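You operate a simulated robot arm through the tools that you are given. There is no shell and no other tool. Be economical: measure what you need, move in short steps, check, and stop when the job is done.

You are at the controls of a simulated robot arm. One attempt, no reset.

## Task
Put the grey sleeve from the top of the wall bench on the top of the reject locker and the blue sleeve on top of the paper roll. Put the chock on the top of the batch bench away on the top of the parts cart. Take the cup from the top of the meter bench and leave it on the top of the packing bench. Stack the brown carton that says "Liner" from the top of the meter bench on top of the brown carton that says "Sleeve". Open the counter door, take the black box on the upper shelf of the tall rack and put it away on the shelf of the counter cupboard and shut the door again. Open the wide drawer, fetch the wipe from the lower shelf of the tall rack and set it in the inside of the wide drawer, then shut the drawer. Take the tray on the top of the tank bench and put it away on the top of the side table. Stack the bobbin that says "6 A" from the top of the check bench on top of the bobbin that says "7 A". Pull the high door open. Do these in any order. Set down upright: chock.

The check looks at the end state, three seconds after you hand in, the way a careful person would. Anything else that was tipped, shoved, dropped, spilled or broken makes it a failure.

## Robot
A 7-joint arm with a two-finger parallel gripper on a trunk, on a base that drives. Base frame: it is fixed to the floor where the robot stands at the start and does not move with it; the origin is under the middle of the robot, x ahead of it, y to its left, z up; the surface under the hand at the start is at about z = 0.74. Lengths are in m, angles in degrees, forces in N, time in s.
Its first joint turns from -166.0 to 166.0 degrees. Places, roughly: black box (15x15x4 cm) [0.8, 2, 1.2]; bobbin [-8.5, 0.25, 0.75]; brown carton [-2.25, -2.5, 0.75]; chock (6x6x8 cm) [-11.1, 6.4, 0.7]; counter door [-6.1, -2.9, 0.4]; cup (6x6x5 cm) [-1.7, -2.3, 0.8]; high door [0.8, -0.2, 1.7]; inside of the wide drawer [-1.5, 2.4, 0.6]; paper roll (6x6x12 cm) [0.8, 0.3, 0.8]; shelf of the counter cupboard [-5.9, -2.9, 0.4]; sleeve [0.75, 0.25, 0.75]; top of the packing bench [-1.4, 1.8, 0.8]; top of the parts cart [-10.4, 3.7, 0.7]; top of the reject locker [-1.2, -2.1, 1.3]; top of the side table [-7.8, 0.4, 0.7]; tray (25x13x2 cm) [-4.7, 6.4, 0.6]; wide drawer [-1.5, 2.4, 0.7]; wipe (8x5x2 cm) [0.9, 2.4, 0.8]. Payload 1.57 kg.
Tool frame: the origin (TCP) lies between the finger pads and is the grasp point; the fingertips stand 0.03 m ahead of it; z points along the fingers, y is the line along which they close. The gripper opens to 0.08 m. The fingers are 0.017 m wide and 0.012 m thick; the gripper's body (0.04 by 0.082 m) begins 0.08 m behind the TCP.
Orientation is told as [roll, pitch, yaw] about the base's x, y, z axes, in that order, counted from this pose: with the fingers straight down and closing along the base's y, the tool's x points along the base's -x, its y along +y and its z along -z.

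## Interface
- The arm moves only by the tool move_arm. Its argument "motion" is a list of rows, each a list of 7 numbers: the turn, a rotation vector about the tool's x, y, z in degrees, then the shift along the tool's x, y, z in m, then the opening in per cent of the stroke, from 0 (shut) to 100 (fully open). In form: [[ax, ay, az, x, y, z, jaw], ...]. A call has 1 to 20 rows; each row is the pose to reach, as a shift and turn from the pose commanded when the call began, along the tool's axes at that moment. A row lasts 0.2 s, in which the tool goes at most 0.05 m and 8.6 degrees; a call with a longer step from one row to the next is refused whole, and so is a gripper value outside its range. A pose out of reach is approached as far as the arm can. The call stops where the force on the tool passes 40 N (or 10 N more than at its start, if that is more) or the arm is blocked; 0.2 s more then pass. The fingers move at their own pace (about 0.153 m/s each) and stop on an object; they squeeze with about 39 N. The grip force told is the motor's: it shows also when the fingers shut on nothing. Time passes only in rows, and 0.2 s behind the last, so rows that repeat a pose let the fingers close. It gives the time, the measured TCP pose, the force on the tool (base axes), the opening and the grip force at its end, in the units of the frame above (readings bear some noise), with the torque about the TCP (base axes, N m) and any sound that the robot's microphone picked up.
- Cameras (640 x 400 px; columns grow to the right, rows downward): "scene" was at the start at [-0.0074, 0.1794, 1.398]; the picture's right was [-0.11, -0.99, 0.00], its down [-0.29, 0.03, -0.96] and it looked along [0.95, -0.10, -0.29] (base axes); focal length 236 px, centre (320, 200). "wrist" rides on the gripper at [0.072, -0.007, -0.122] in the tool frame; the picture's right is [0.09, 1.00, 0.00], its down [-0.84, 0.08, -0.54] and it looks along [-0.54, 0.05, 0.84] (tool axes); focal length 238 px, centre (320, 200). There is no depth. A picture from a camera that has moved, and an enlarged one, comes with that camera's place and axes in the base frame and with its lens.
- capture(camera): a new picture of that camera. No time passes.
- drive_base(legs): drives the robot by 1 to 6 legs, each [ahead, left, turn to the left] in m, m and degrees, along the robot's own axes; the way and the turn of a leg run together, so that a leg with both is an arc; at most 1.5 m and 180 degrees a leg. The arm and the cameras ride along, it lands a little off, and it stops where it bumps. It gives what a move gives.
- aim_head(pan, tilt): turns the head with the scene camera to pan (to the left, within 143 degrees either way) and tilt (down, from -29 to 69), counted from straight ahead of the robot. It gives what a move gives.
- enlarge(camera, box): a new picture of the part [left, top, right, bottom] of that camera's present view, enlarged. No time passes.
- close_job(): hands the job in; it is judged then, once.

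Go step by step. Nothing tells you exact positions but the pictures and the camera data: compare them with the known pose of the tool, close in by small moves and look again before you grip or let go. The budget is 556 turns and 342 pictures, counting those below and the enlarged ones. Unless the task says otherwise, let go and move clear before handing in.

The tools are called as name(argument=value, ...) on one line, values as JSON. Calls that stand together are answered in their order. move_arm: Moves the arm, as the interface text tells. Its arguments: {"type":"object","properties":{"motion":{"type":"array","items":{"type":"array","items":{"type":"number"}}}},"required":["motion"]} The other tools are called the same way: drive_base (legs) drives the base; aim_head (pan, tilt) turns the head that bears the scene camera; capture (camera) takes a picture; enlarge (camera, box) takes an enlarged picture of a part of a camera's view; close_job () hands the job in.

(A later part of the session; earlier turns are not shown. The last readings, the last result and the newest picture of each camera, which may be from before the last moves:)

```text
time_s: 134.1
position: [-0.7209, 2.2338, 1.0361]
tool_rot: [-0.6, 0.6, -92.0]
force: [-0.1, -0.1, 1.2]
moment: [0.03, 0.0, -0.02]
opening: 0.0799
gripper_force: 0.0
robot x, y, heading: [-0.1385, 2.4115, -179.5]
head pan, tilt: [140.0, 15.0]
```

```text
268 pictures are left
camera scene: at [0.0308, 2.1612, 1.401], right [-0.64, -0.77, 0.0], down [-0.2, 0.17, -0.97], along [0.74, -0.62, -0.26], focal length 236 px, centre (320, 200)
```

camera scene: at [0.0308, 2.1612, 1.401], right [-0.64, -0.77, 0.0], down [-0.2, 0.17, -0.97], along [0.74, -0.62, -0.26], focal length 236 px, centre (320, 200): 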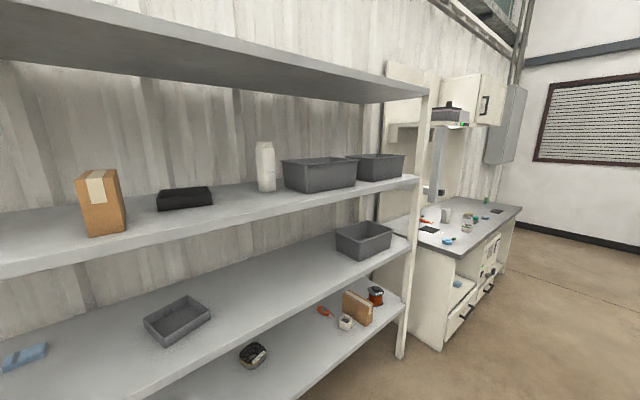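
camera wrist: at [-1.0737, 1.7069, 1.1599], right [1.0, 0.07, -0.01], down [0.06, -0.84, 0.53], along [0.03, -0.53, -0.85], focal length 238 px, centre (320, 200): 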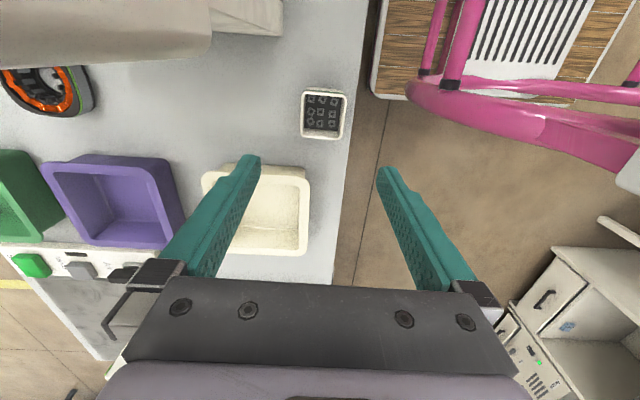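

I see the tall rack (black box on upper shelf, light-blue wipe on lower shelf at left). I need a view of the drawer unit; strafe right a bit.

drive_base(legs=[[0, -0.6, 0]])

aim_head(pan=8, tilt=35)

capture(camera="scene")

aim_head(pan=140, tilt=20)

capture(camera="scene")

```text
time_s: 137.4
position: [-0.7267, 2.8222, 1.0351]
tool_rot: [-0.5, 0.6, -91.5]
force: [-1.0, -0.5, 0.2]
moment: [0.01, 0.01, -0.01]
opening: 0.0803
gripper_force: 0.2
robot x, y, heading: [-0.1522, 3.0016, -179.1]
head pan, tilt: [140.0, 15.0]
```

```text
time_s: 139.6
position: [-0.7262, 2.8207, 1.0376]
tool_rot: [-0.5, 0.7, -91.6]
force: [1.1, 0.4, -0.3]
moment: [0.01, -0.01, -0.01]
opening: 0.0801
gripper_force: 0.1
robot x, y, heading: [-0.1449, 3.0021, -179.3]
head pan, tilt: [8.0, 35.0]
```

```text
267 pictures are left
camera scene: at [-0.1328, 2.7995, 1.369], right [-0.15, 0.99, 0.0], down [0.57, 0.09, -0.82], along [-0.81, -0.12, -0.57], focal length 236 px, centre (320, 200)
```

scene: 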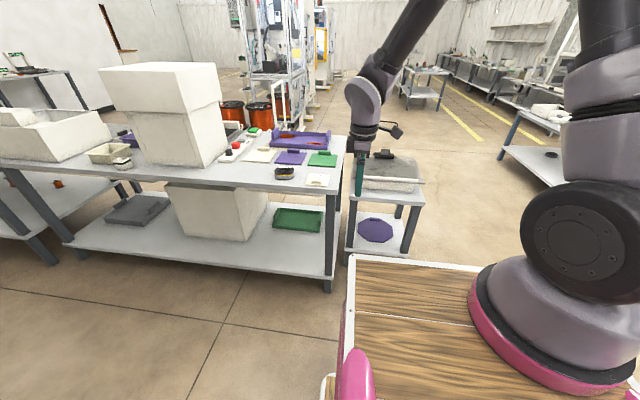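

```text
time_s: 141.7
position: [-0.7268, 2.8223, 1.0366]
tool_rot: [-0.5, 0.6, -91.7]
force: [0.3, 0.3, -0.4]
moment: [0.0, 0.04, 0.02]
opening: 0.0797
gripper_force: 0.1
robot x, y, heading: [-0.1511, 3.0016, -179.2]
head pan, tilt: [140.0, 20.0]
```

```text
266 pictures are left
camera scene: at [0.0263, 2.7538, 1.3928], right [-0.63, -0.77, 0.0], down [-0.26, 0.22, -0.94], along [0.73, -0.6, -0.34], focal length 236 px, centre (320, 200)
```

scene: 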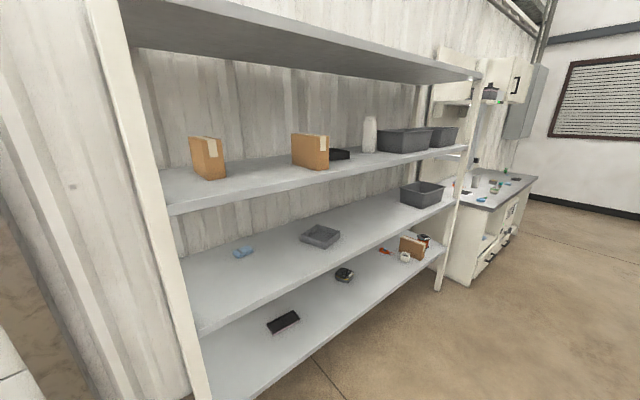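

aim_head(pan=15, tilt=35)

enlarge(camera="scene", box=[280, 120, 480, 300])

```text
time_s: 143.8
position: [-0.7256, 2.8218, 1.036]
tool_rot: [-0.6, 0.7, -91.6]
force: [0.9, -0.6, 0.0]
moment: [0.01, 0.0, 0.01]
opening: 0.08
gripper_force: 0.0
robot x, y, heading: [-0.1429, 2.9996, -179.4]
head pan, tilt: [15.0, 35.0]
```

```text
2.22 times, centred on (380, 210) of scene
camera zoom: at [-0.1305, 2.7889, 1.369], right [-0.27, 0.96, 0.0], down [0.55, 0.16, -0.82], along [-0.79, -0.22, -0.57], focal length 525 px, centre (187, 178)
```

zoom: 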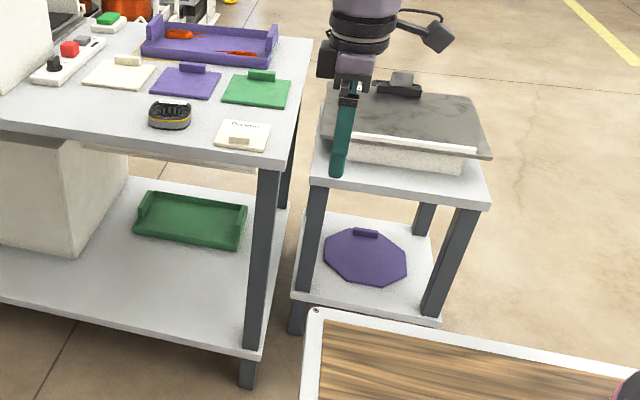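

enlarge(camera="scene", box=[210, 160, 370, 260])

```text
4.00 times, centred on (290, 210) of scene
camera zoom: at [-0.1305, 2.7889, 1.369], right [-0.27, 0.96, 0.0], down [0.55, 0.16, -0.82], along [-0.79, -0.22, -0.57], focal length 946 px, centre (440, 160)
```

zoom: 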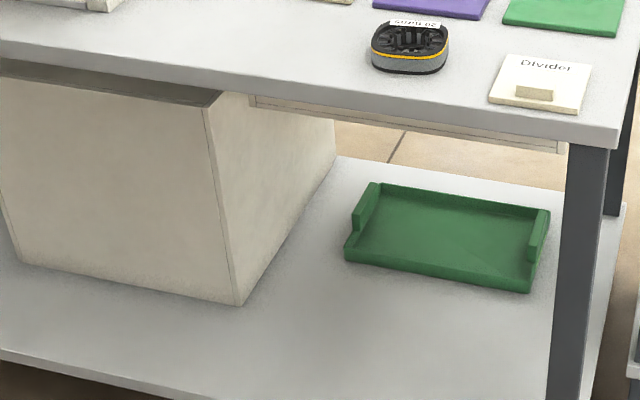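

The wide drawer seems to be under the packing bench, set toward its far (-x) side. First I'll fetch the wipe from the rack: turn to face it.

drive_base(legs=[[0, 0, 179.2], [-0.05, -0.45, 0]])

aim_head(pan=0, tilt=25)

capture(camera="scene")

```text
time_s: 153.8
position: [0.3859, 2.7254, 1.0358]
tool_rot: [-0.5, 0.6, 87.8]
force: [0.2, -0.8, -0.1]
moment: [0.01, -0.01, 0.02]
opening: 0.0801
gripper_force: 0.0
robot x, y, heading: [-0.1955, 2.5499, 0.2]
head pan, tilt: [15.0, 35.0]
```

```text
time_s: 154.6
position: [0.3855, 2.7253, 1.0356]
tool_rot: [-0.6, 0.7, 87.9]
force: [-0.2, -0.2, -0.6]
moment: [0.01, 0.0, 0.0]
opening: 0.08
gripper_force: 0.0
robot x, y, heading: [-0.1945, 2.5537, 0.3]
head pan, tilt: [0.0, 25.0]
```

```text
263 pictures are left
camera scene: at [-0.2037, 2.7407, 1.3847], right [0.0, -1.0, 0.0], down [-0.42, 0.0, -0.91], along [0.91, 0.0, -0.42], focal length 236 px, centre (320, 200)
```

scene: 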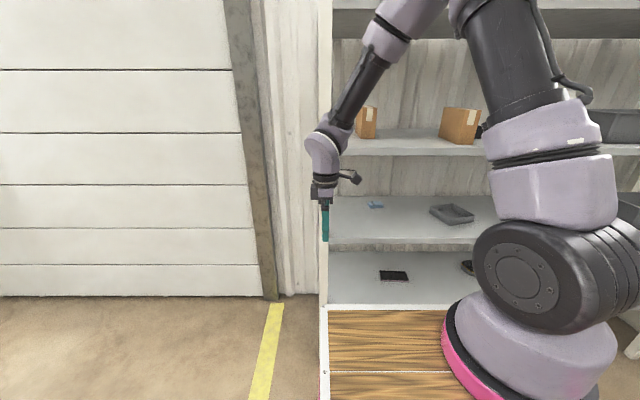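

enlarge(camera="scene", box=[340, 180, 420, 230])

enlarge(camera="scene", box=[310, 80, 510, 260])

```text
8.00 times, centred on (380, 205) of scene
camera zoom: at [-0.2037, 2.7407, 1.3847], right [0.0, -1.0, 0.0], down [-0.42, 0.0, -0.91], along [0.91, 0.0, -0.42], focal length 1892 px, centre (-160, 160)
```

zoom: 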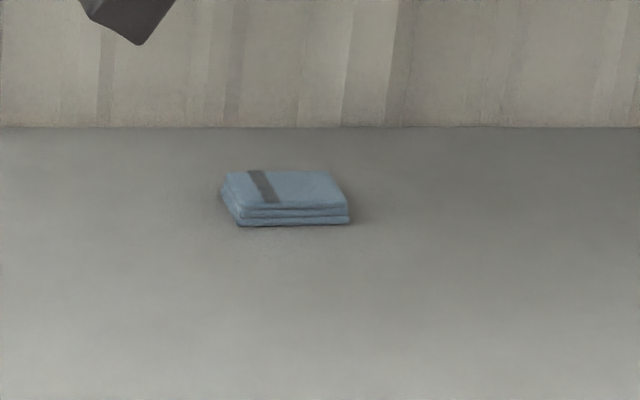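

```text
2.22 times, centred on (410, 170) of scene
camera zoom: at [-0.2037, 2.7407, 1.3847], right [0.0, -1.0, 0.0], down [-0.42, 0.0, -0.91], along [0.91, 0.0, -0.42], focal length 525 px, centre (120, 267)
```

zoom: 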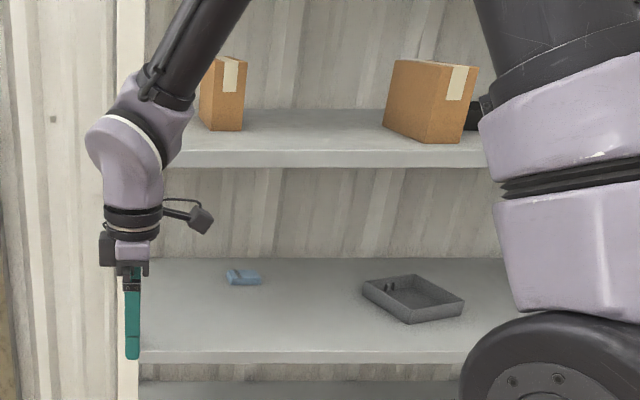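

The wipe lies with its 8 cm side along y, centre ≈(0.973,2.43). I'll grasp across the 5 cm with the tool tilted sideways (coming from the left). First reposition the arm.

move_arm(motion=[[0, 0, -2, 0.04, -0.008, 0.016, 100], [0, 0, -4, 0.08, -0.016, 0.032, 100], [0, 0, -6, 0.12, -0.024, 0.048, 100], [0, 0, -6, 0.16, -0.032, 0.064, 100], [0, 0, -6, 0.199, -0.037, 0.08, 100]])

move_arm(motion=[[0, 8, 0, 0, 0, 0, 100], [0, 16, 0, 0, 0, 0, 100], [0, 24, 0, 0, 0, 0, 100], [0, 32, 0, 0, 0, 0, 100], [0, 40, 0, 0, 0, 0, 100], [0, 48, 0, 0, 0, 0, 100], [0, 56, 0, 0, 0, 0, 100], [0, 62, 0, 0, 0, 0, 100]])

capture(camera="scene")

```text
time_s: 155.8
position: [0.4128, 2.5263, 0.9566]
tool_rot: [-0.5, 0.5, 93.8]
force: [0.3, 0.9, -0.5]
moment: [-0.07, -0.02, -0.02]
opening: 0.0801
gripper_force: 0.0
robot x, y, heading: [-0.1935, 2.55, 0.3]
head pan, tilt: [0.0, 25.0]
```

```text
time_s: 157.6
position: [0.4156, 2.5248, 0.9584]
tool_rot: [-1.1, 62.7, 93.0]
force: [0.0, -0.2, 0.8]
moment: [0.02, -0.01, 0.02]
opening: 0.08
gripper_force: 0.0
robot x, y, heading: [-0.1972, 2.547, -0.2]
head pan, tilt: [0.0, 25.0]
```

```text
260 pictures are left
camera scene: at [-0.2038, 2.7405, 1.3848], right [0.0, -1.0, 0.0], down [-0.42, 0.0, -0.91], along [0.91, 0.0, -0.42], focal length 236 px, centre (320, 200)
```

scene: 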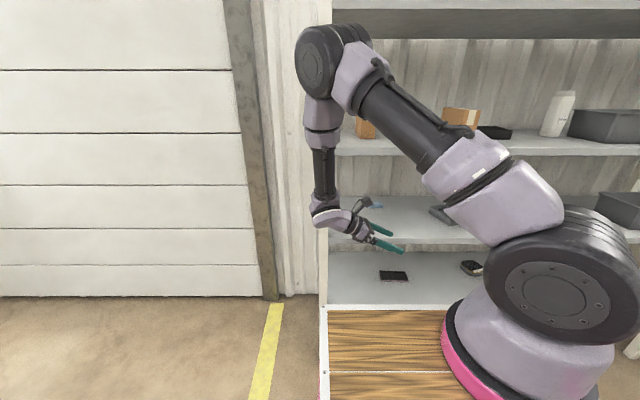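

move_arm(motion=[[0, 0, 0, -0.01, 0.001, 0.037, 100], [0, 0, 0, -0.02, 0.003, 0.074, 100], [0, 0, 0, -0.0304, 0.0044, 0.1112, 100], [0, 0, 0, -0.029, -0.044, 0.114, 100], [0, 0, 0, -0.028, -0.093, 0.116, 100], [0, 0, 0, -0.027, -0.142, 0.118, 100], [0, 0, 0, -0.026, -0.191, 0.12, 100], [0, 0, 0, -0.025, -0.24, 0.122, 100]])

capture(camera="scene")

capture(camera="wrist")

```text
time_s: 159.4
position: [0.6612, 2.4435, 0.8805]
tool_rot: [-0.9, 62.5, 93.0]
force: [0.2, 1.1, 1.0]
moment: [0.01, 0.05, 0.0]
opening: 0.0802
gripper_force: 0.1
robot x, y, heading: [-0.1929, 2.5548, 0.1]
head pan, tilt: [0.0, 25.0]
```

```text
259 pictures are left
camera scene: at [-0.2041, 2.7407, 1.3847], right [0.0, -1.0, 0.0], down [-0.42, 0.0, -0.91], along [0.91, 0.0, -0.42], focal length 236 px, centre (320, 200)
```

scene: 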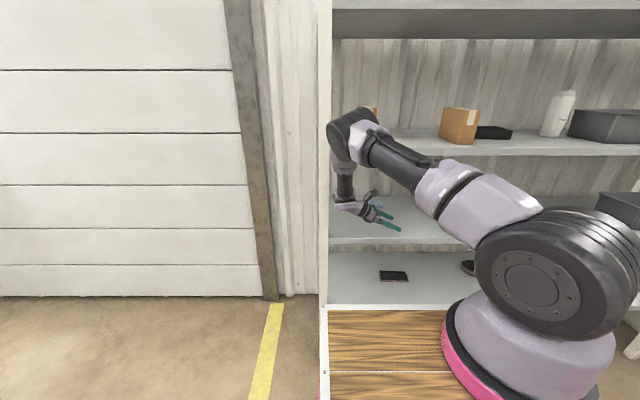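

```text
258 pictures are left
camera wrist: at [0.6608, 2.5197, 1.0016], right [-0.99, -0.11, 0.07], down [-0.13, 0.86, -0.49], along [-0.01, -0.5, -0.87], focal length 238 px, centre (320, 200)
```

wrist: 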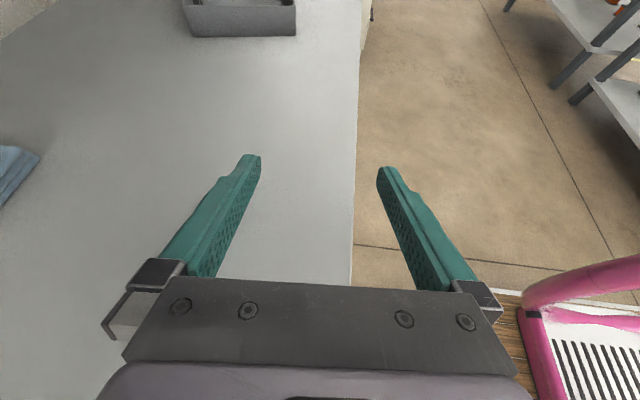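

The bent elbow would hit the upper shelf, so I'll back off, stretch the arm nearly straight, then drive in.

drive_base(legs=[[-0.22, 0, 0]])

move_arm(motion=[[0, 6, 0, 0, 0, 0, 100], [0, 12, 0, 0, -0.03, 0, 100], [0, 12, 0, 0, -0.07, 0, 100], [0, 12, 0, 0, -0.11, 0, 100], [0, 12, 0, 0, -0.15, 0, 100], [0, 12, 0, 0, -0.17, 0, 100]])

capture(camera="scene")

```text
time_s: 161.1
position: [0.4349, 2.4429, 0.8799]
tool_rot: [-0.8, 62.6, 92.8]
force: [-0.3, -0.9, 0.6]
moment: [0.01, 0.0, -0.02]
opening: 0.08
gripper_force: 0.1
robot x, y, heading: [-0.4225, 2.5493, -0.1]
head pan, tilt: [0.0, 25.0]
```

```text
time_s: 162.5
position: [0.5726, 2.4496, 0.8841]
tool_rot: [-1.2, 74.6, 92.6]
force: [0.7, -0.1, -1.2]
moment: [-0.02, 0.04, -0.01]
opening: 0.0801
gripper_force: 0.0
out of reach, approached as far as the arm can: row 5, 6
robot x, y, heading: [-0.4156, 2.5515, 0.1]
head pan, tilt: [0.0, 25.0]
```

```text
257 pictures are left
camera scene: at [-0.4284, 2.7404, 1.3848], right [0.0, -1.0, 0.0], down [-0.42, 0.0, -0.91], along [0.91, 0.0, -0.42], focal length 236 px, centre (320, 200)
```

scene: 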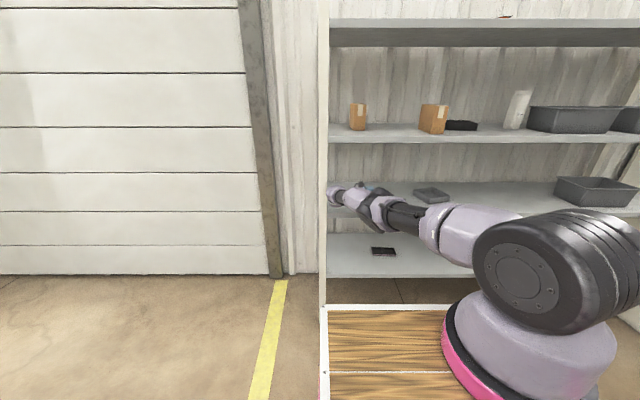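

drive_base(legs=[[0, -0.09, 0], [0.25, 0, 0]])

capture(camera="scene")

capture(camera="wrist")

```text
time_s: 165.0
position: [0.8235, 2.3529, 0.8835]
tool_rot: [-1.5, 74.6, 92.1]
force: [0.0, 0.1, 0.1]
moment: [0.02, 0.0, 0.0]
opening: 0.0802
gripper_force: 0.0
robot x, y, heading: [-0.1702, 2.4621, 0.0]
head pan, tilt: [0.0, 25.0]
```

```text
256 pictures are left
camera scene: at [-0.1758, 2.6494, 1.3847], right [0.0, -1.0, 0.0], down [-0.42, 0.0, -0.91], along [0.91, 0.0, -0.42], focal length 236 px, centre (320, 200)
```

scene: 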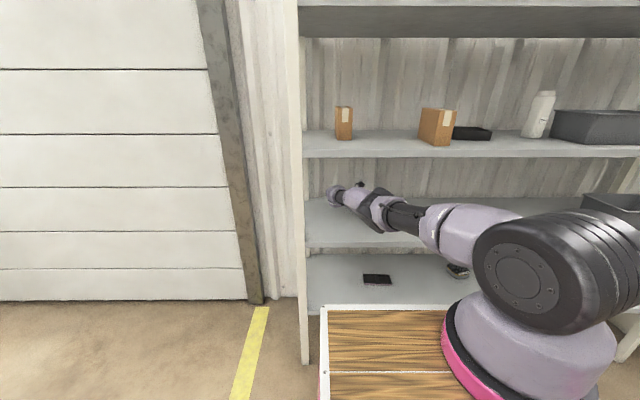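

```text
255 pictures are left
camera wrist: at [0.8225, 2.4516, 0.9867], right [-0.99, -0.09, 0.08], down [-0.12, 0.74, -0.66], along [0.0, -0.67, -0.74], focal length 238 px, centre (320, 200)
```

wrist: 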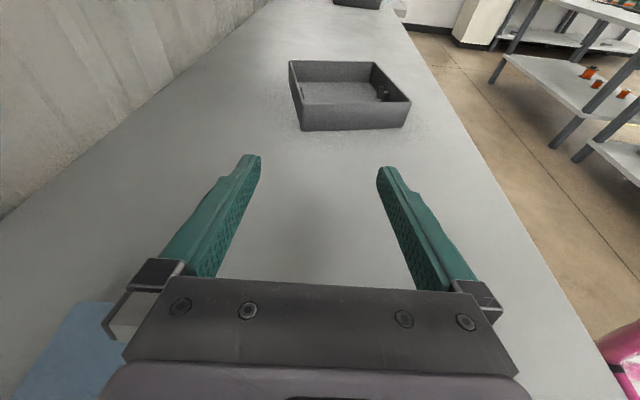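

drive_base(legs=[[0.15, 0.1, 0]])

capture(camera="wrist")

capture(camera="scene")

```text
time_s: 166.6
position: [0.9745, 2.4505, 0.8826]
tool_rot: [-1.5, 74.7, 92.0]
force: [-0.6, 0.1, 0.3]
moment: [0.02, -0.01, -0.01]
opening: 0.0798
gripper_force: 0.0
robot x, y, heading: [-0.0146, 2.5564, -0.4]
head pan, tilt: [0.0, 25.0]
```

```text
254 pictures are left
camera wrist: at [0.9737, 2.5496, 0.9867], right [-0.99, -0.08, 0.08], down [-0.12, 0.74, -0.66], along [0.0, -0.67, -0.74], focal length 238 px, centre (320, 200)
```

wrist: 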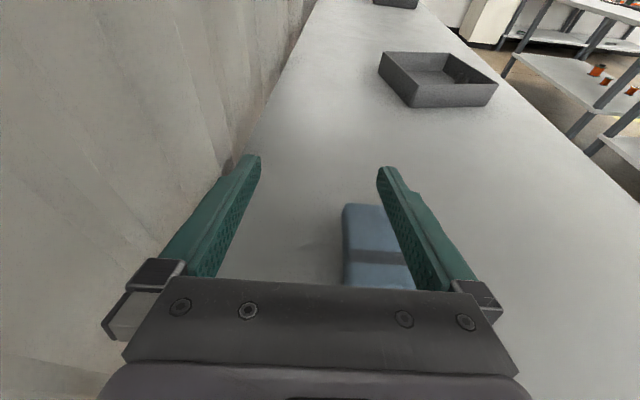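

```text
253 pictures are left
camera scene: at [-0.0244, 2.7486, 1.3847], right [-0.01, -1.0, 0.0], down [-0.42, 0.0, -0.91], along [0.91, 0.0, -0.42], focal length 236 px, centre (320, 200)
```

scene: 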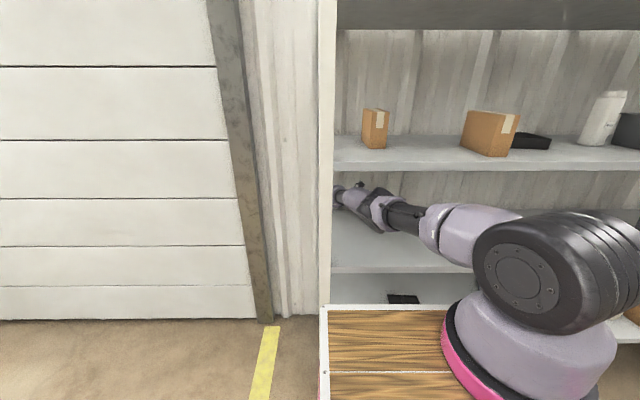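

Wipe is at about (0.93,2.45), a bit nearer than thought, shelf likely ~0.82. Back off slightly and then check again.

drive_base(legs=[[-0.03, 0, 0]])

move_arm(motion=[[0, 0, 0, -0.015, 0.006, 0.004, 100], [0, 0, 0, -0.025, 0.012, 0.0065, 100]])

capture(camera="wrist")

```text
time_s: 167.4
position: [0.9456, 2.4503, 0.8834]
tool_rot: [-1.4, 74.6, 92.0]
force: [0.1, 0.3, 0.3]
moment: [-0.03, 0.03, 0.0]
opening: 0.0803
gripper_force: 0.0
robot x, y, heading: [-0.0476, 2.5616, -0.4]
head pan, tilt: [0.0, 25.0]
```

```text
time_s: 168.0
position: [0.9338, 2.4499, 0.8589]
tool_rot: [-1.7, 74.6, 91.8]
force: [0.2, -1.3, 0.9]
moment: [0.0, 0.02, 0.01]
opening: 0.08
gripper_force: 0.2
robot x, y, heading: [-0.0489, 2.5598, -0.2]
head pan, tilt: [0.0, 25.0]
```

```text
252 pictures are left
camera wrist: at [0.9327, 2.549, 0.9618], right [-0.99, -0.08, 0.08], down [-0.12, 0.74, -0.66], along [0.0, -0.67, -0.74], focal length 238 px, centre (320, 200)
```

wrist: 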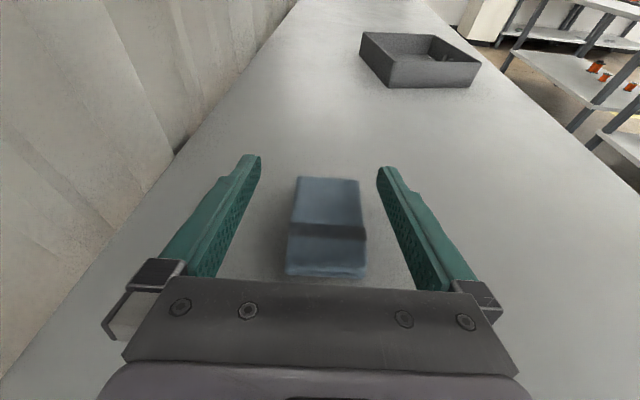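

move_arm(motion=[[0, 0, 0, -0.005, 0.003, 0.0015, 100], [0, 0, 0, -0.01, 0.006, 0.003, 100], [0, 0, 0, -0.015, 0.006, 0.004, 100], [0, 0, 0, -0.019, 0.006, 0.005, 100]])

capture(camera="wrist")

```text
time_s: 169.0
position: [0.927, 2.4503, 0.8379]
tool_rot: [-1.6, 74.6, 92.0]
force: [-0.8, -0.5, 2.2]
moment: [0.19, 0.07, 0.05]
opening: 0.0802
gripper_force: 0.1
robot x, y, heading: [-0.0498, 2.5562, -0.3]
head pan, tilt: [0.0, 25.0]
```

```text
251 pictures are left
camera wrist: at [0.9259, 2.5491, 0.9411], right [-0.99, -0.08, 0.08], down [-0.12, 0.74, -0.66], along [0.0, -0.67, -0.74], focal length 238 px, centre (320, 200)
```

wrist: 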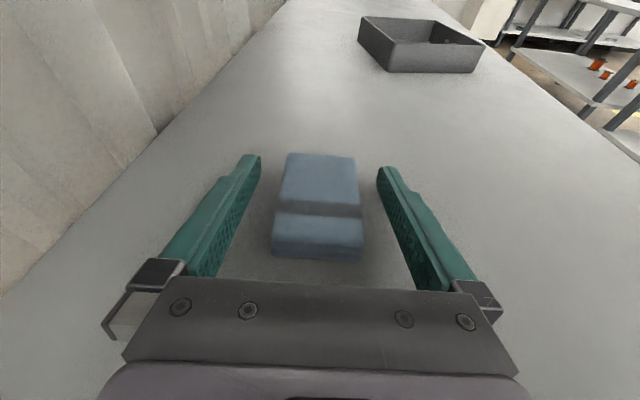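

move_arm(motion=[[0, 0, 0, 0, 0, 0, 60], [0, 0, 0, 0, 0, 0, 20], [0, 0, 0, 0, 0, 0, 0], [0, 0, 0, 0, 0, 0, 0]])

capture(camera="wrist")

```text
time_s: 170.0
position: [0.9271, 2.4511, 0.8387]
tool_rot: [-1.6, 74.6, 91.9]
force: [0.3, 2.0, 4.2]
moment: [0.39, 0.12, 0.02]
opening: 0.0487
gripper_force: 38.8
robot x, y, heading: [-0.0453, 2.557, -0.1]
head pan, tilt: [0.0, 25.0]
```

```text
250 pictures are left
camera wrist: at [0.9259, 2.5491, 0.9411], right [-0.99, -0.08, 0.08], down [-0.12, 0.74, -0.66], along [0.0, -0.67, -0.74], focal length 238 px, centre (320, 200)
```

wrist: 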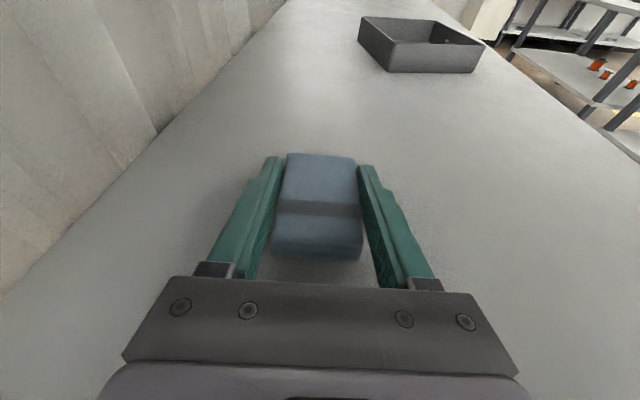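

Gripped. Lift, shift right and back out of the rack.

move_arm(motion=[[0, 0, 0, 0.02, -0.005, -0.005, 0], [0, 0, 0, 0.04, -0.012, -0.011, 0], [0, 0, 0, 0.05, -0.016, -0.014, 0]])

drive_base(legs=[[-0.05, -0.1, 0], [-0.5, 0, 0]])

capture(camera="scene")

capture(camera="wrist")

```text
time_s: 170.8
position: [0.9449, 2.4501, 0.8909]
tool_rot: [-1.3, 74.6, 92.0]
force: [0.7, -0.3, -0.3]
moment: [0.01, 0.01, 0.0]
opening: 0.0489
gripper_force: 38.9
robot x, y, heading: [-0.0471, 2.5604, -0.5]
head pan, tilt: [0.0, 25.0]
```

```text
time_s: 174.5
position: [0.3949, 2.3528, 0.8889]
tool_rot: [-1.4, 74.7, 91.9]
force: [-1.2, 0.1, -0.8]
moment: [-0.02, 0.01, -0.03]
opening: 0.049
gripper_force: 38.8
robot x, y, heading: [-0.591, 2.463, -0.5]
head pan, tilt: [0.0, 25.0]
```

```text
249 pictures are left
camera scene: at [-0.6019, 2.6508, 1.3847], right [-0.01, -1.0, 0.0], down [-0.42, 0.0, -0.91], along [0.91, -0.01, -0.42], focal length 236 px, centre (320, 200)
```

scene: 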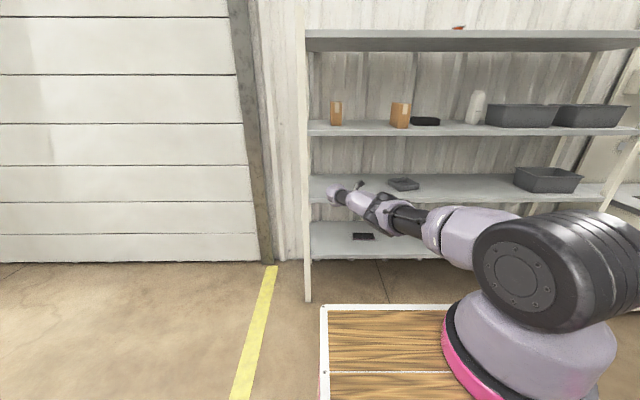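

```text
248 pictures are left
camera wrist: at [0.3945, 2.4505, 0.9928], right [-0.99, -0.08, 0.08], down [-0.11, 0.74, -0.66], along [-0.01, -0.67, -0.74], focal length 238 px, centre (320, 200)
```

wrist: 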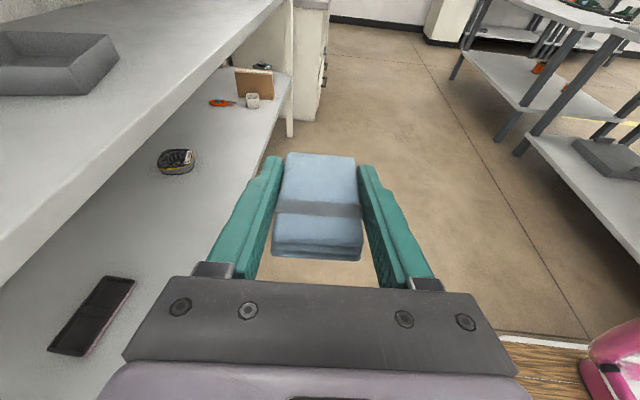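

Wipe is out. Bring the arm back to a compact vertical pose before travelling.

move_arm(motion=[[0, -8.2, 0, 0.011, 0.042, -0.0138, 0], [0, -16.4, 0, 0.022, 0.084, -0.0276, 0], [0, -24.6, 0, 0.033, 0.126, -0.0413, 0], [0, -32.8, 0, 0.045, 0.168, -0.0551, 0], [0, -41, 0, 0.056, 0.21, -0.0689, 0], [0, -49.2, 0, 0.067, 0.251, -0.0827, 0], [0, -57.4, 0, 0.078, 0.293, -0.0964, 0], [0, -65.6, 0, 0.09, 0.335, -0.11, 0], [0, -74, 0, 0.101, 0.377, -0.124, 0]])

aim_head(pan=60, tilt=25)

capture(camera="scene")

aim_head(pan=140, tilt=25)

capture(camera="scene")

```text
time_s: 176.5
position: [0.4398, 2.4293, 1.0377]
tool_rot: [0.0, 0.6, 93.6]
force: [0.8, 2.9, -0.3]
moment: [-0.31, 0.01, -0.01]
opening: 0.049
gripper_force: 39.3
out of reach, approached as far as the arm can: row 1, 2, 3, 4, 5, 6, 7, 8, 9
robot x, y, heading: [-0.5931, 2.4601, -0.0]
head pan, tilt: [0.0, 25.0]
```

```text
time_s: 177.8
position: [0.4397, 2.4237, 1.0371]
tool_rot: [0.0, 0.7, 93.1]
force: [0.5, -0.5, 0.4]
moment: [0.0, -0.03, 0.03]
opening: 0.049
gripper_force: 39.1
robot x, y, heading: [-0.5973, 2.4606, -0.4]
head pan, tilt: [60.0, 25.0]
```

```text
247 pictures are left
camera scene: at [-0.6474, 2.7308, 1.3848], right [0.86, -0.51, 0.0], down [-0.21, -0.36, -0.91], along [0.46, 0.78, -0.42], focal length 236 px, centre (320, 200)
```

scene: 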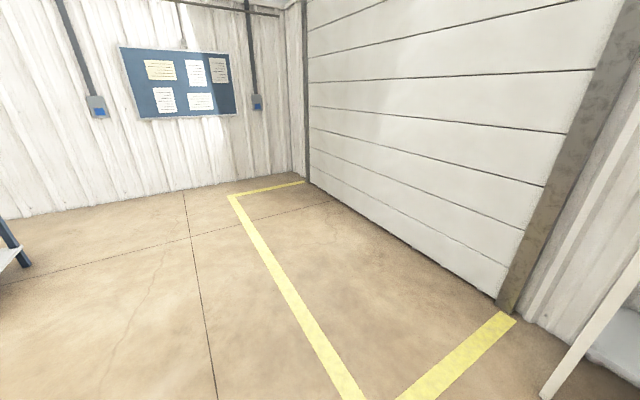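

```text
time_s: 179.3
position: [0.4403, 2.4236, 1.0376]
tool_rot: [0.0, 0.8, 93.2]
force: [-0.1, 0.4, -0.5]
moment: [-0.02, -0.02, 0.01]
opening: 0.0486
gripper_force: 38.6
robot x, y, heading: [-0.5974, 2.4601, -0.4]
head pan, tilt: [140.0, 25.0]
```

```text
246 pictures are left
camera scene: at [-0.7642, 2.7112, 1.3848], right [0.65, 0.76, 0.0], down [0.32, -0.27, -0.91], along [-0.69, 0.59, -0.42], focal length 236 px, centre (320, 200)
```

scene: 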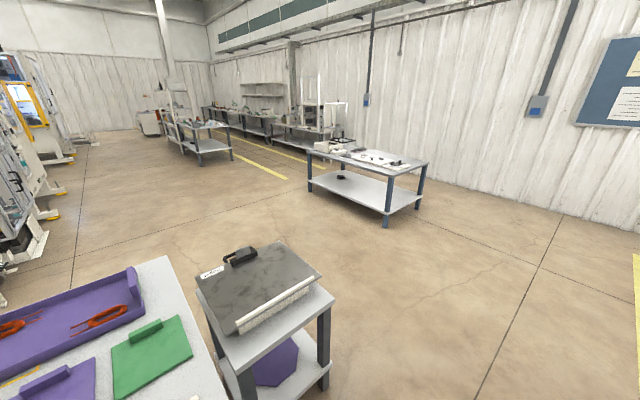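

move_arm(motion=[[0, 0, 0, 0, 0.045, 0, 0], [0, 0, 0, 0, 0.09, 0, 0], [0, 0, 0, 0, 0.135, 0, 0], [0, 0, 0, 0, 0.18, 0, 0], [0, 0, 0, 0, 0.225, 0, 0], [0, 0, 0, 0, 0.27, 0, 0], [0, 0, 0, 0, 0.315, 0, 0], [0, 0, 0, 0, 0.36, 0, 0], [0, 0, 0, 0, 0.4, 0, 0]])

capture(camera="wrist")

```text
time_s: 181.3
position: [0.4377, 2.4484, 1.0555]
tool_rot: [-0.3, 0.7, 93.1]
force: [0.0, -0.2, -0.2]
moment: [-0.02, -0.02, 0.0]
opening: 0.049
gripper_force: 38.8
out of reach, approached as far as the arm can: row 1, 2, 3, 4, 5, 6, 7, 8, 9
robot x, y, heading: [-0.5951, 2.4624, -0.6]
head pan, tilt: [140.0, 25.0]
```

```text
245 pictures are left
camera wrist: at [0.4458, 2.378, 1.1803], right [-0.99, -0.15, 0.0], down [-0.13, 0.84, 0.53], along [-0.07, 0.53, -0.85], focal length 238 px, centre (320, 200)
```

wrist: 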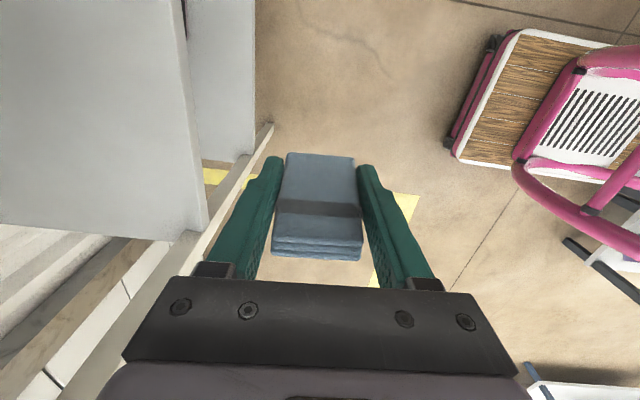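

aim_head(pan=-10, tilt=15)

capture(camera="scene")

```text
time_s: 183.7
position: [0.4375, 2.4479, 1.057]
tool_rot: [-0.3, 0.7, 93.2]
force: [-0.4, 0.4, -0.5]
moment: [-0.05, -0.02, 0.04]
opening: 0.0488
gripper_force: 38.9
robot x, y, heading: [-0.5957, 2.4618, -0.3]
head pan, tilt: [-10.0, 15.0]
```

```text
244 pictures are left
camera scene: at [-0.6022, 2.6346, 1.401], right [-0.18, -0.98, 0.0], down [-0.25, 0.05, -0.97], along [0.95, -0.17, -0.26], focal length 236 px, centre (320, 200)
```

scene: 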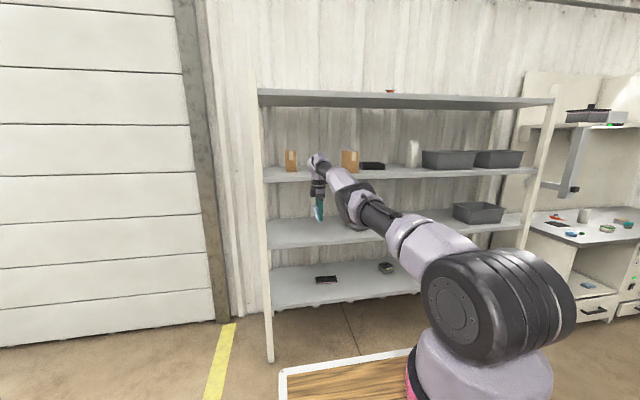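

move_arm(motion=[[0, 0, 0, 0.03, 0.005, -0.025, 0], [0, 0, 0, 0.06, 0.015, -0.05, 0], [0, 0, 0, 0.09, 0.03, -0.075, 0], [0, 0, 0, 0.12, 0.05, -0.095, 0], [0, 0, 0, 0.145, 0.075, -0.12, 0]])

```text
time_s: 184.9
position: [0.4101, 2.2915, 1.1952]
tool_rot: [-0.2, 0.7, 93.3]
force: [0.3, -0.1, 0.0]
moment: [-0.07, 0.02, 0.0]
opening: 0.0489
gripper_force: 38.9
out of reach, approached as far as the arm can: row 2, 3, 4, 5
robot x, y, heading: [-0.5962, 2.4619, -0.4]
head pan, tilt: [-10.0, 15.0]
```

move_arm(motion=[[0, 0, 0, -0.02, 0.01, 0.03, 0], [0, 0, 0, -0.04, 0.025, 0.06, 0], [0, 0, 0, -0.06, 0.045, 0.09, 0], [0, 0, 0, -0.08, 0.07, 0.12, 0], [0, 0, 0, -0.1, 0.1, 0.15, 0], [0, 0, 0, -0.1, 0.13, 0.19, 0], [0, 0, 0, -0.1, 0.16, 0.22, 0], [0, 0, 0, -0.1, 0.19, 0.26, 0], [0, 0, 0, -0.1, 0.22, 0.29, 0], [0, 0, 0, -0.1, 0.22, 0.29, 0]])

```text
time_s: 187.1
position: [0.4449, 2.3833, 0.9026]
tool_rot: [-0.2, 0.7, 93.1]
force: [0.4, 0.4, -0.3]
moment: [-0.02, 0.02, 0.01]
opening: 0.0489
gripper_force: 38.5
out of reach, approached as far as the arm can: row 1, 2, 3, 4, 5, 6, 7, 8, 9, 10
robot x, y, heading: [-0.5926, 2.4643, -0.5]
head pan, tilt: [-10.0, 15.0]
```

move_arm(motion=[[8, 0, 0, 0, 0, 0, 0], [16, 0, 0, 0, 0, 0, 0], [24, 0, 0, 0, 0, 0, 0], [32, 0, 0, 0, 0, 0, 0]])

capture(camera="scene")

```text
time_s: 188.1
position: [0.5592, 2.3859, 0.8909]
tool_rot: [-32.4, 0.7, 93.1]
force: [-0.7, 0.5, 0.3]
moment: [-0.03, 0.04, -0.02]
opening: 0.0491
gripper_force: 39.2
out of reach, approached as far as the arm can: row 1, 2, 3, 4
robot x, y, heading: [-0.5952, 2.4635, -0.3]
head pan, tilt: [-10.0, 15.0]
```

```text
243 pictures are left
camera scene: at [-0.6023, 2.6345, 1.401], right [-0.18, -0.98, 0.0], down [-0.25, 0.05, -0.97], along [0.95, -0.17, -0.26], focal length 236 px, centre (320, 200)
```

scene: 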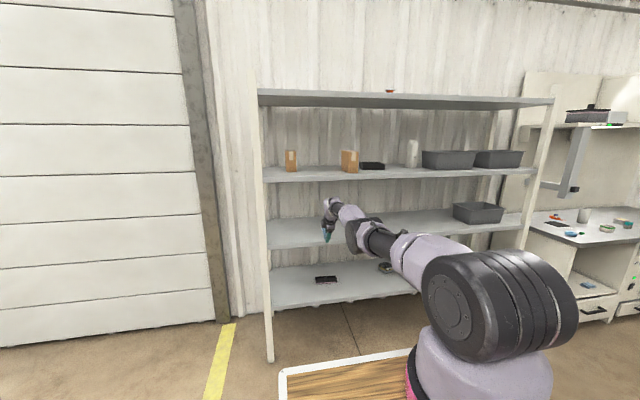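

move_arm(motion=[[0, 0, 0, 0, -0.045, 0, 0], [0, 0, 0, 0, -0.09, 0, 0], [0, 0, 0, 0, -0.13, 0, 0], [0, 0, 0, 0, -0.13, 0, 0]])

move_arm(motion=[[0, 0, 0, 0, 0.03, 0, 0], [0, 0, 0, 0, 0.07, 0, 0], [0, 0, 0, 0, 0.11, 0, 0], [0, 0, 0, 0, 0.15, 0, 0]])

```text
time_s: 189.1
position: [0.566, 2.3921, 0.9565]
tool_rot: [-32.2, 0.6, 93.3]
force: [-1.0, 0.0, 0.2]
moment: [0.04, -0.04, 0.0]
opening: 0.0489
gripper_force: 39.0
out of reach, approached as far as the arm can: row 1, 2, 3, 4
robot x, y, heading: [-0.595, 2.4618, -0.6]
head pan, tilt: [-10.0, 15.0]
```

```text
time_s: 190.1
position: [0.5545, 2.3839, 0.8625]
tool_rot: [-32.3, 0.6, 93.2]
force: [1.0, 0.5, 0.0]
moment: [0.03, 0.06, -0.04]
opening: 0.0489
gripper_force: 39.0
out of reach, approached as far as the arm can: row 1, 2, 3, 4
robot x, y, heading: [-0.5927, 2.4617, -0.3]
head pan, tilt: [-10.0, 15.0]
```

move_arm(motion=[[0, 0, 0, 0, 0.0008, -0.0007, 0], [0, 0, 0, 0, 0.0015, -0.0013, 0], [0, 0, 0, 0, 0.003, -0.0026, 0], [0, 0, 0, 0, 0.0045, -0.0039, 0], [0, 0, 0, 0, 0.007, -0.006, 0], [0, 0, 0, 0, 0.01, -0.0087, 0], [0, 0, 0, 0, 0.014, -0.012, 0], [0, 0, 0, 0, 0.019, -0.0164, 0], [0, 0, 0, 0, 0.025, -0.0216, 0], [0, 0, 0, 0, 0.032, -0.0277, 0]])

```text
time_s: 192.3
position: [0.5541, 2.3868, 0.8622]
tool_rot: [-32.3, 0.6, 93.3]
force: [-0.6, 0.6, -1.0]
moment: [0.03, 0.0, -0.01]
opening: 0.0486
gripper_force: 38.9
out of reach, approached as far as the arm can: row 3, 4, 5, 6, 7, 8, 9, 10
robot x, y, heading: [-0.5966, 2.459, -0.3]
head pan, tilt: [-10.0, 15.0]
```

enlarge(camera="scene", box=[300, 180, 580, 360])

```text
2.22 times, centred on (440, 270) of scene
camera zoom: at [-0.6022, 2.6345, 1.401], right [-0.18, -0.98, 0.0], down [-0.25, 0.05, -0.97], along [0.95, -0.17, -0.26], focal length 525 px, centre (53, 44)
```

zoom: 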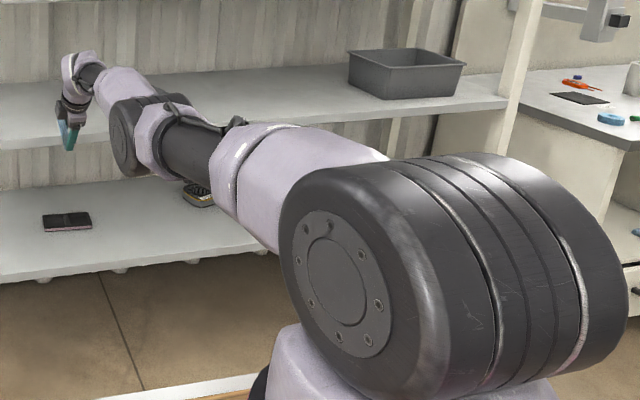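

move_arm(motion=[[0, 0, 0, 0, -0.004, 0.0035, 0], [0, 0, 0, 0, -0.01, 0.0087, 0], [0, 0, 0, 0, -0.016, 0.0139, 0], [0, 0, 0, 0, -0.03, 0.026, 0], [0, 0, 0, 0, -0.012, 0.0104, 0], [0, 0, 0, 0, -0.004, 0.0035, 0], [0, 0, 0, 0, -0.002, 0.0017, 0], [0, 0, 0, 0, 0.0, 0.0, 0], [0, 0, 0, 0, 0.002, -0.0017, 0], [0, 0, 0, 0, 0.004, -0.0035, 0], [0, 0, 0, 0, 0.007, -0.006, 0], [0, 0, 0, 0, 0.01, -0.0087, 0], [0, 0, 0, 0, 0.015, -0.013, 0]])

```text
time_s: 195.1
position: [0.5547, 2.3867, 0.8616]
tool_rot: [-32.3, 0.7, 93.2]
force: [-0.2, -0.1, -0.5]
moment: [0.03, 0.0, 0.0]
opening: 0.0488
gripper_force: 39.1
out of reach, approached as far as the arm can: row 1, 2, 3, 4, 5, 10, 11, 12, 13
robot x, y, heading: [-0.595, 2.4621, -0.3]
head pan, tilt: [-10.0, 15.0]
```

move_arm(motion=[[8.3, 0, 0, 0, -0.028, -0.006, 0], [16.6, 0, 0, 0, -0.057, -0.015, 0], [24.9, 0, 0, 0, -0.086, -0.027, 0], [33.2, 0, 0, 0, -0.115, -0.042, 0], [41.5, 0, 0, 0, -0.142, -0.06, 0], [49, 0, 0, 0, -0.167, -0.078, 0]])

move_arm(motion=[[0, 0, 0, 0, 0, -0.001, 0], [0, 0, 0, 0, 0, -0.003, 0], [0, 0, 0, 0, 0, -0.005, 0], [0, 0, 0, 0, 0, -0.008, 0], [0, 0, 0, 0, 0, -0.012, 0], [0, 0, 0, 0, 0, -0.017, 0], [0, 0, 0, 0, 0, -0.023, 0], [0, 0, 0, 0, 0, -0.03, 0]])

```text
time_s: 196.5
position: [0.6516, 2.399, 1.0005]
tool_rot: [-78.0, 1.0, 93.9]
force: [0.3, -0.2, 0.0]
moment: [0.0, 0.02, 0.0]
opening: 0.0487
gripper_force: 39.0
out of reach, approached as far as the arm can: row 1, 2, 3, 4, 5, 6
robot x, y, heading: [-0.5936, 2.4578, -0.5]
head pan, tilt: [-10.0, 15.0]
```

```text
time_s: 198.3
position: [0.653, 2.3985, 0.9999]
tool_rot: [-77.9, 0.4, 93.8]
force: [0.3, 0.3, -0.3]
moment: [-0.01, 0.0, 0.01]
opening: 0.049
gripper_force: 38.5
out of reach, approached as far as the arm can: row 2, 3, 4, 5, 6, 7, 8
robot x, y, heading: [-0.5933, 2.4616, -0.3]
head pan, tilt: [-10.0, 15.0]
```

move_arm(motion=[[0, 0, 0, 0, 0, 0.02, 0], [0, 0, 0, 0, 0, -0.012, 0], [0, 0, 0, 0, 0, -0.02, 0]])

move_arm(motion=[[0, 0, 0, 0, 0, 0.035, 0], [0, 0, 0, 0, 0, -0.01, 0], [0, 0, 0, 0, 0, -0.02, 0]])

move_arm(motion=[[0, 0, 0, 0, 0, 0.048, 0], [0, 0, 0, 0, 0, 0.005, 0], [0, 0, 0, 0, 0, -0.02, 0]])

```text
time_s: 199.1
position: [0.6529, 2.398, 0.9985]
tool_rot: [-77.9, 0.5, 93.9]
force: [0.4, 0.1, -0.9]
moment: [0.01, 0.0, 0.02]
opening: 0.0489
gripper_force: 38.9
out of reach, approached as far as the arm can: row 1, 2, 3
robot x, y, heading: [-0.593, 2.4596, -0.6]
head pan, tilt: [-10.0, 15.0]
```

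```text
time_s: 199.9
position: [0.6517, 2.3959, 1.0008]
tool_rot: [-77.9, 0.5, 93.8]
force: [0.0, 0.3, -0.4]
moment: [0.03, 0.0, 0.03]
opening: 0.0486
gripper_force: 38.9
out of reach, approached as far as the arm can: row 1, 2, 3
robot x, y, heading: [-0.5937, 2.4584, -0.3]
head pan, tilt: [-10.0, 15.0]
```

```text
time_s: 200.7
position: [0.6525, 2.3949, 0.9996]
tool_rot: [-77.8, 0.7, 93.9]
force: [0.0, 0.1, 0.0]
moment: [-0.03, 0.0, 0.01]
opening: 0.049
gripper_force: 39.3
out of reach, approached as far as the arm can: row 1, 2, 3
robot x, y, heading: [-0.5933, 2.4601, -0.3]
head pan, tilt: [-10.0, 15.0]
```

The arm seems locked straight (likely a shoulder limit in a flipped elbow posture). I'll turn the robot away from the rack so I have room to raise the arm and unfold it.

drive_base(legs=[[0, 0, -70]])

move_arm(motion=[[0, 0, 0, 0, -0.045, 0, 0], [0, 0, 0, 0, -0.09, -0.004, 0], [0, 0, 0, 0, -0.135, -0.009, 0], [0, 0, 0, 0, -0.18, -0.015, 0], [0, 0, 0, 0, -0.225, -0.024, 0], [0, 0, 0, 0, -0.27, -0.034, 0], [0, 0, 0, 0, -0.315, -0.047, 0], [0, 0, 0, 0, -0.355, -0.06, 0], [0, 0, 0, 0, -0.4, -0.08, 0]])

capture(camera="scene")

```text
time_s: 202.2
position: [0.6312, 2.1335, 1.0014]
tool_rot: [-77.9, 0.6, 82.5]
force: [0.6, -0.9, -1.0]
moment: [0.0, 0.01, -0.04]
opening: 0.0489
gripper_force: 39.3
robot x, y, heading: [-0.5805, 2.4418, -11.6]
head pan, tilt: [-10.0, 15.0]
stopped in leg 1: the robot was blocked; the commanded pose is now the measured one
```

```text
time_s: 203.1
position: [0.6423, 2.1241, 1.1263]
tool_rot: [-76.8, 0.2, 82.5]
force: [0.1, -0.5, -4.4]
moment: [-0.01, -0.09, -0.02]
opening: 0.0487
gripper_force: 38.8
out of reach, approached as far as the arm can: row 3, 4
robot x, y, heading: [-0.5812, 2.4377, -11.7]
head pan, tilt: [-10.0, 15.0]
stopped in row 4: the force on the tool passed its limit at 49 N (the readings are from after the stop); the commanded pose is now the measured one
```

```text
241 pictures are left
camera scene: at [-0.5529, 2.6144, 1.401], right [-0.37, -0.93, 0.0], down [-0.24, 0.1, -0.97], along [0.9, -0.36, -0.26], focal length 236 px, centre (320, 200)
```

scene: 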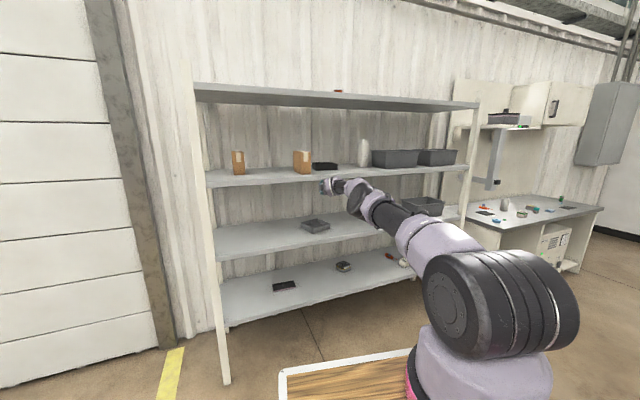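

The base touched the packing bench behind and the wipe touched the shelf above. Lower the arm, move forward a little to get room, then turn.

move_arm(motion=[[0, 0, 0, 0, 0.03, 0, 0], [0, 0, 0, 0, 0.06, 0, 0], [0, 0, 0, 0, 0.095, -0.002, 0], [0, 0, 0, 0, 0.12, -0.004, 0]])

drive_base(legs=[[0.13, 0, 0], [0, 0, -20]])

capture(camera="scene")

```text
time_s: 204.1
position: [0.6145, 2.1284, 1.0109]
tool_rot: [-76.9, 0.2, 82.5]
force: [-0.6, -0.3, -0.1]
moment: [0.0, 0.03, -0.02]
opening: 0.0488
gripper_force: 39.1
robot x, y, heading: [-0.5804, 2.4444, -11.8]
head pan, tilt: [-10.0, 15.0]
```

```text
time_s: 206.5
position: [0.5605, 1.7104, 1.0105]
tool_rot: [-76.9, 0.3, 62.4]
force: [-0.1, 1.1, -0.5]
moment: [0.03, 0.04, 0.01]
opening: 0.0488
gripper_force: 38.8
robot x, y, heading: [-0.4545, 2.4157, -31.8]
head pan, tilt: [-10.0, 15.0]
```

```text
240 pictures are left
camera scene: at [-0.3683, 2.5684, 1.401], right [-0.67, -0.75, 0.0], down [-0.19, 0.17, -0.97], along [0.72, -0.64, -0.26], focal length 236 px, centre (320, 200)
```

scene: 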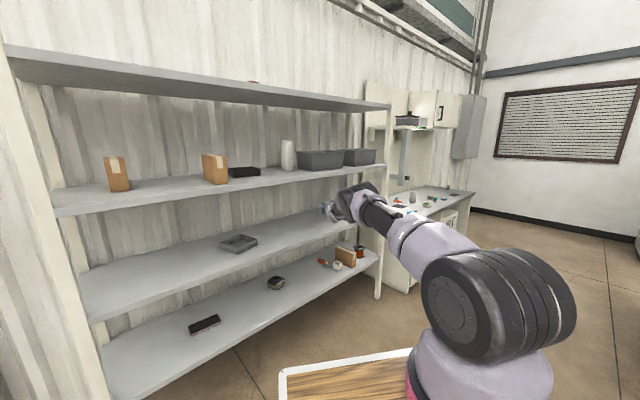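

drive_base(legs=[[0, 0, -45]])

move_arm(motion=[[0, 0, 0, 0, 0, -0.003, 0], [0, 0, 0, 0, 0, -0.008, 0], [0, 0, 0, 0, 0, -0.02, 0], [0, 0, 0, 0, 0, -0.04, 0]])

```text
time_s: 209.0
position: [-0.2595, 1.197, 1.0117]
tool_rot: [-76.8, 0.1, 16.3]
force: [-0.2, 0.3, -0.5]
moment: [-0.02, -0.01, 0.01]
opening: 0.0491
gripper_force: 39.0
robot x, y, heading: [-0.4515, 2.4162, -77.8]
head pan, tilt: [-10.0, 15.0]
```

```text
time_s: 210.0
position: [-0.2714, 1.2348, 1.019]
tool_rot: [-77.0, 0.2, 16.3]
force: [0.1, -0.5, -1.3]
moment: [-0.02, -0.04, -0.01]
opening: 0.049
gripper_force: 38.9
robot x, y, heading: [-0.4548, 2.4194, -77.7]
head pan, tilt: [-10.0, 15.0]
```

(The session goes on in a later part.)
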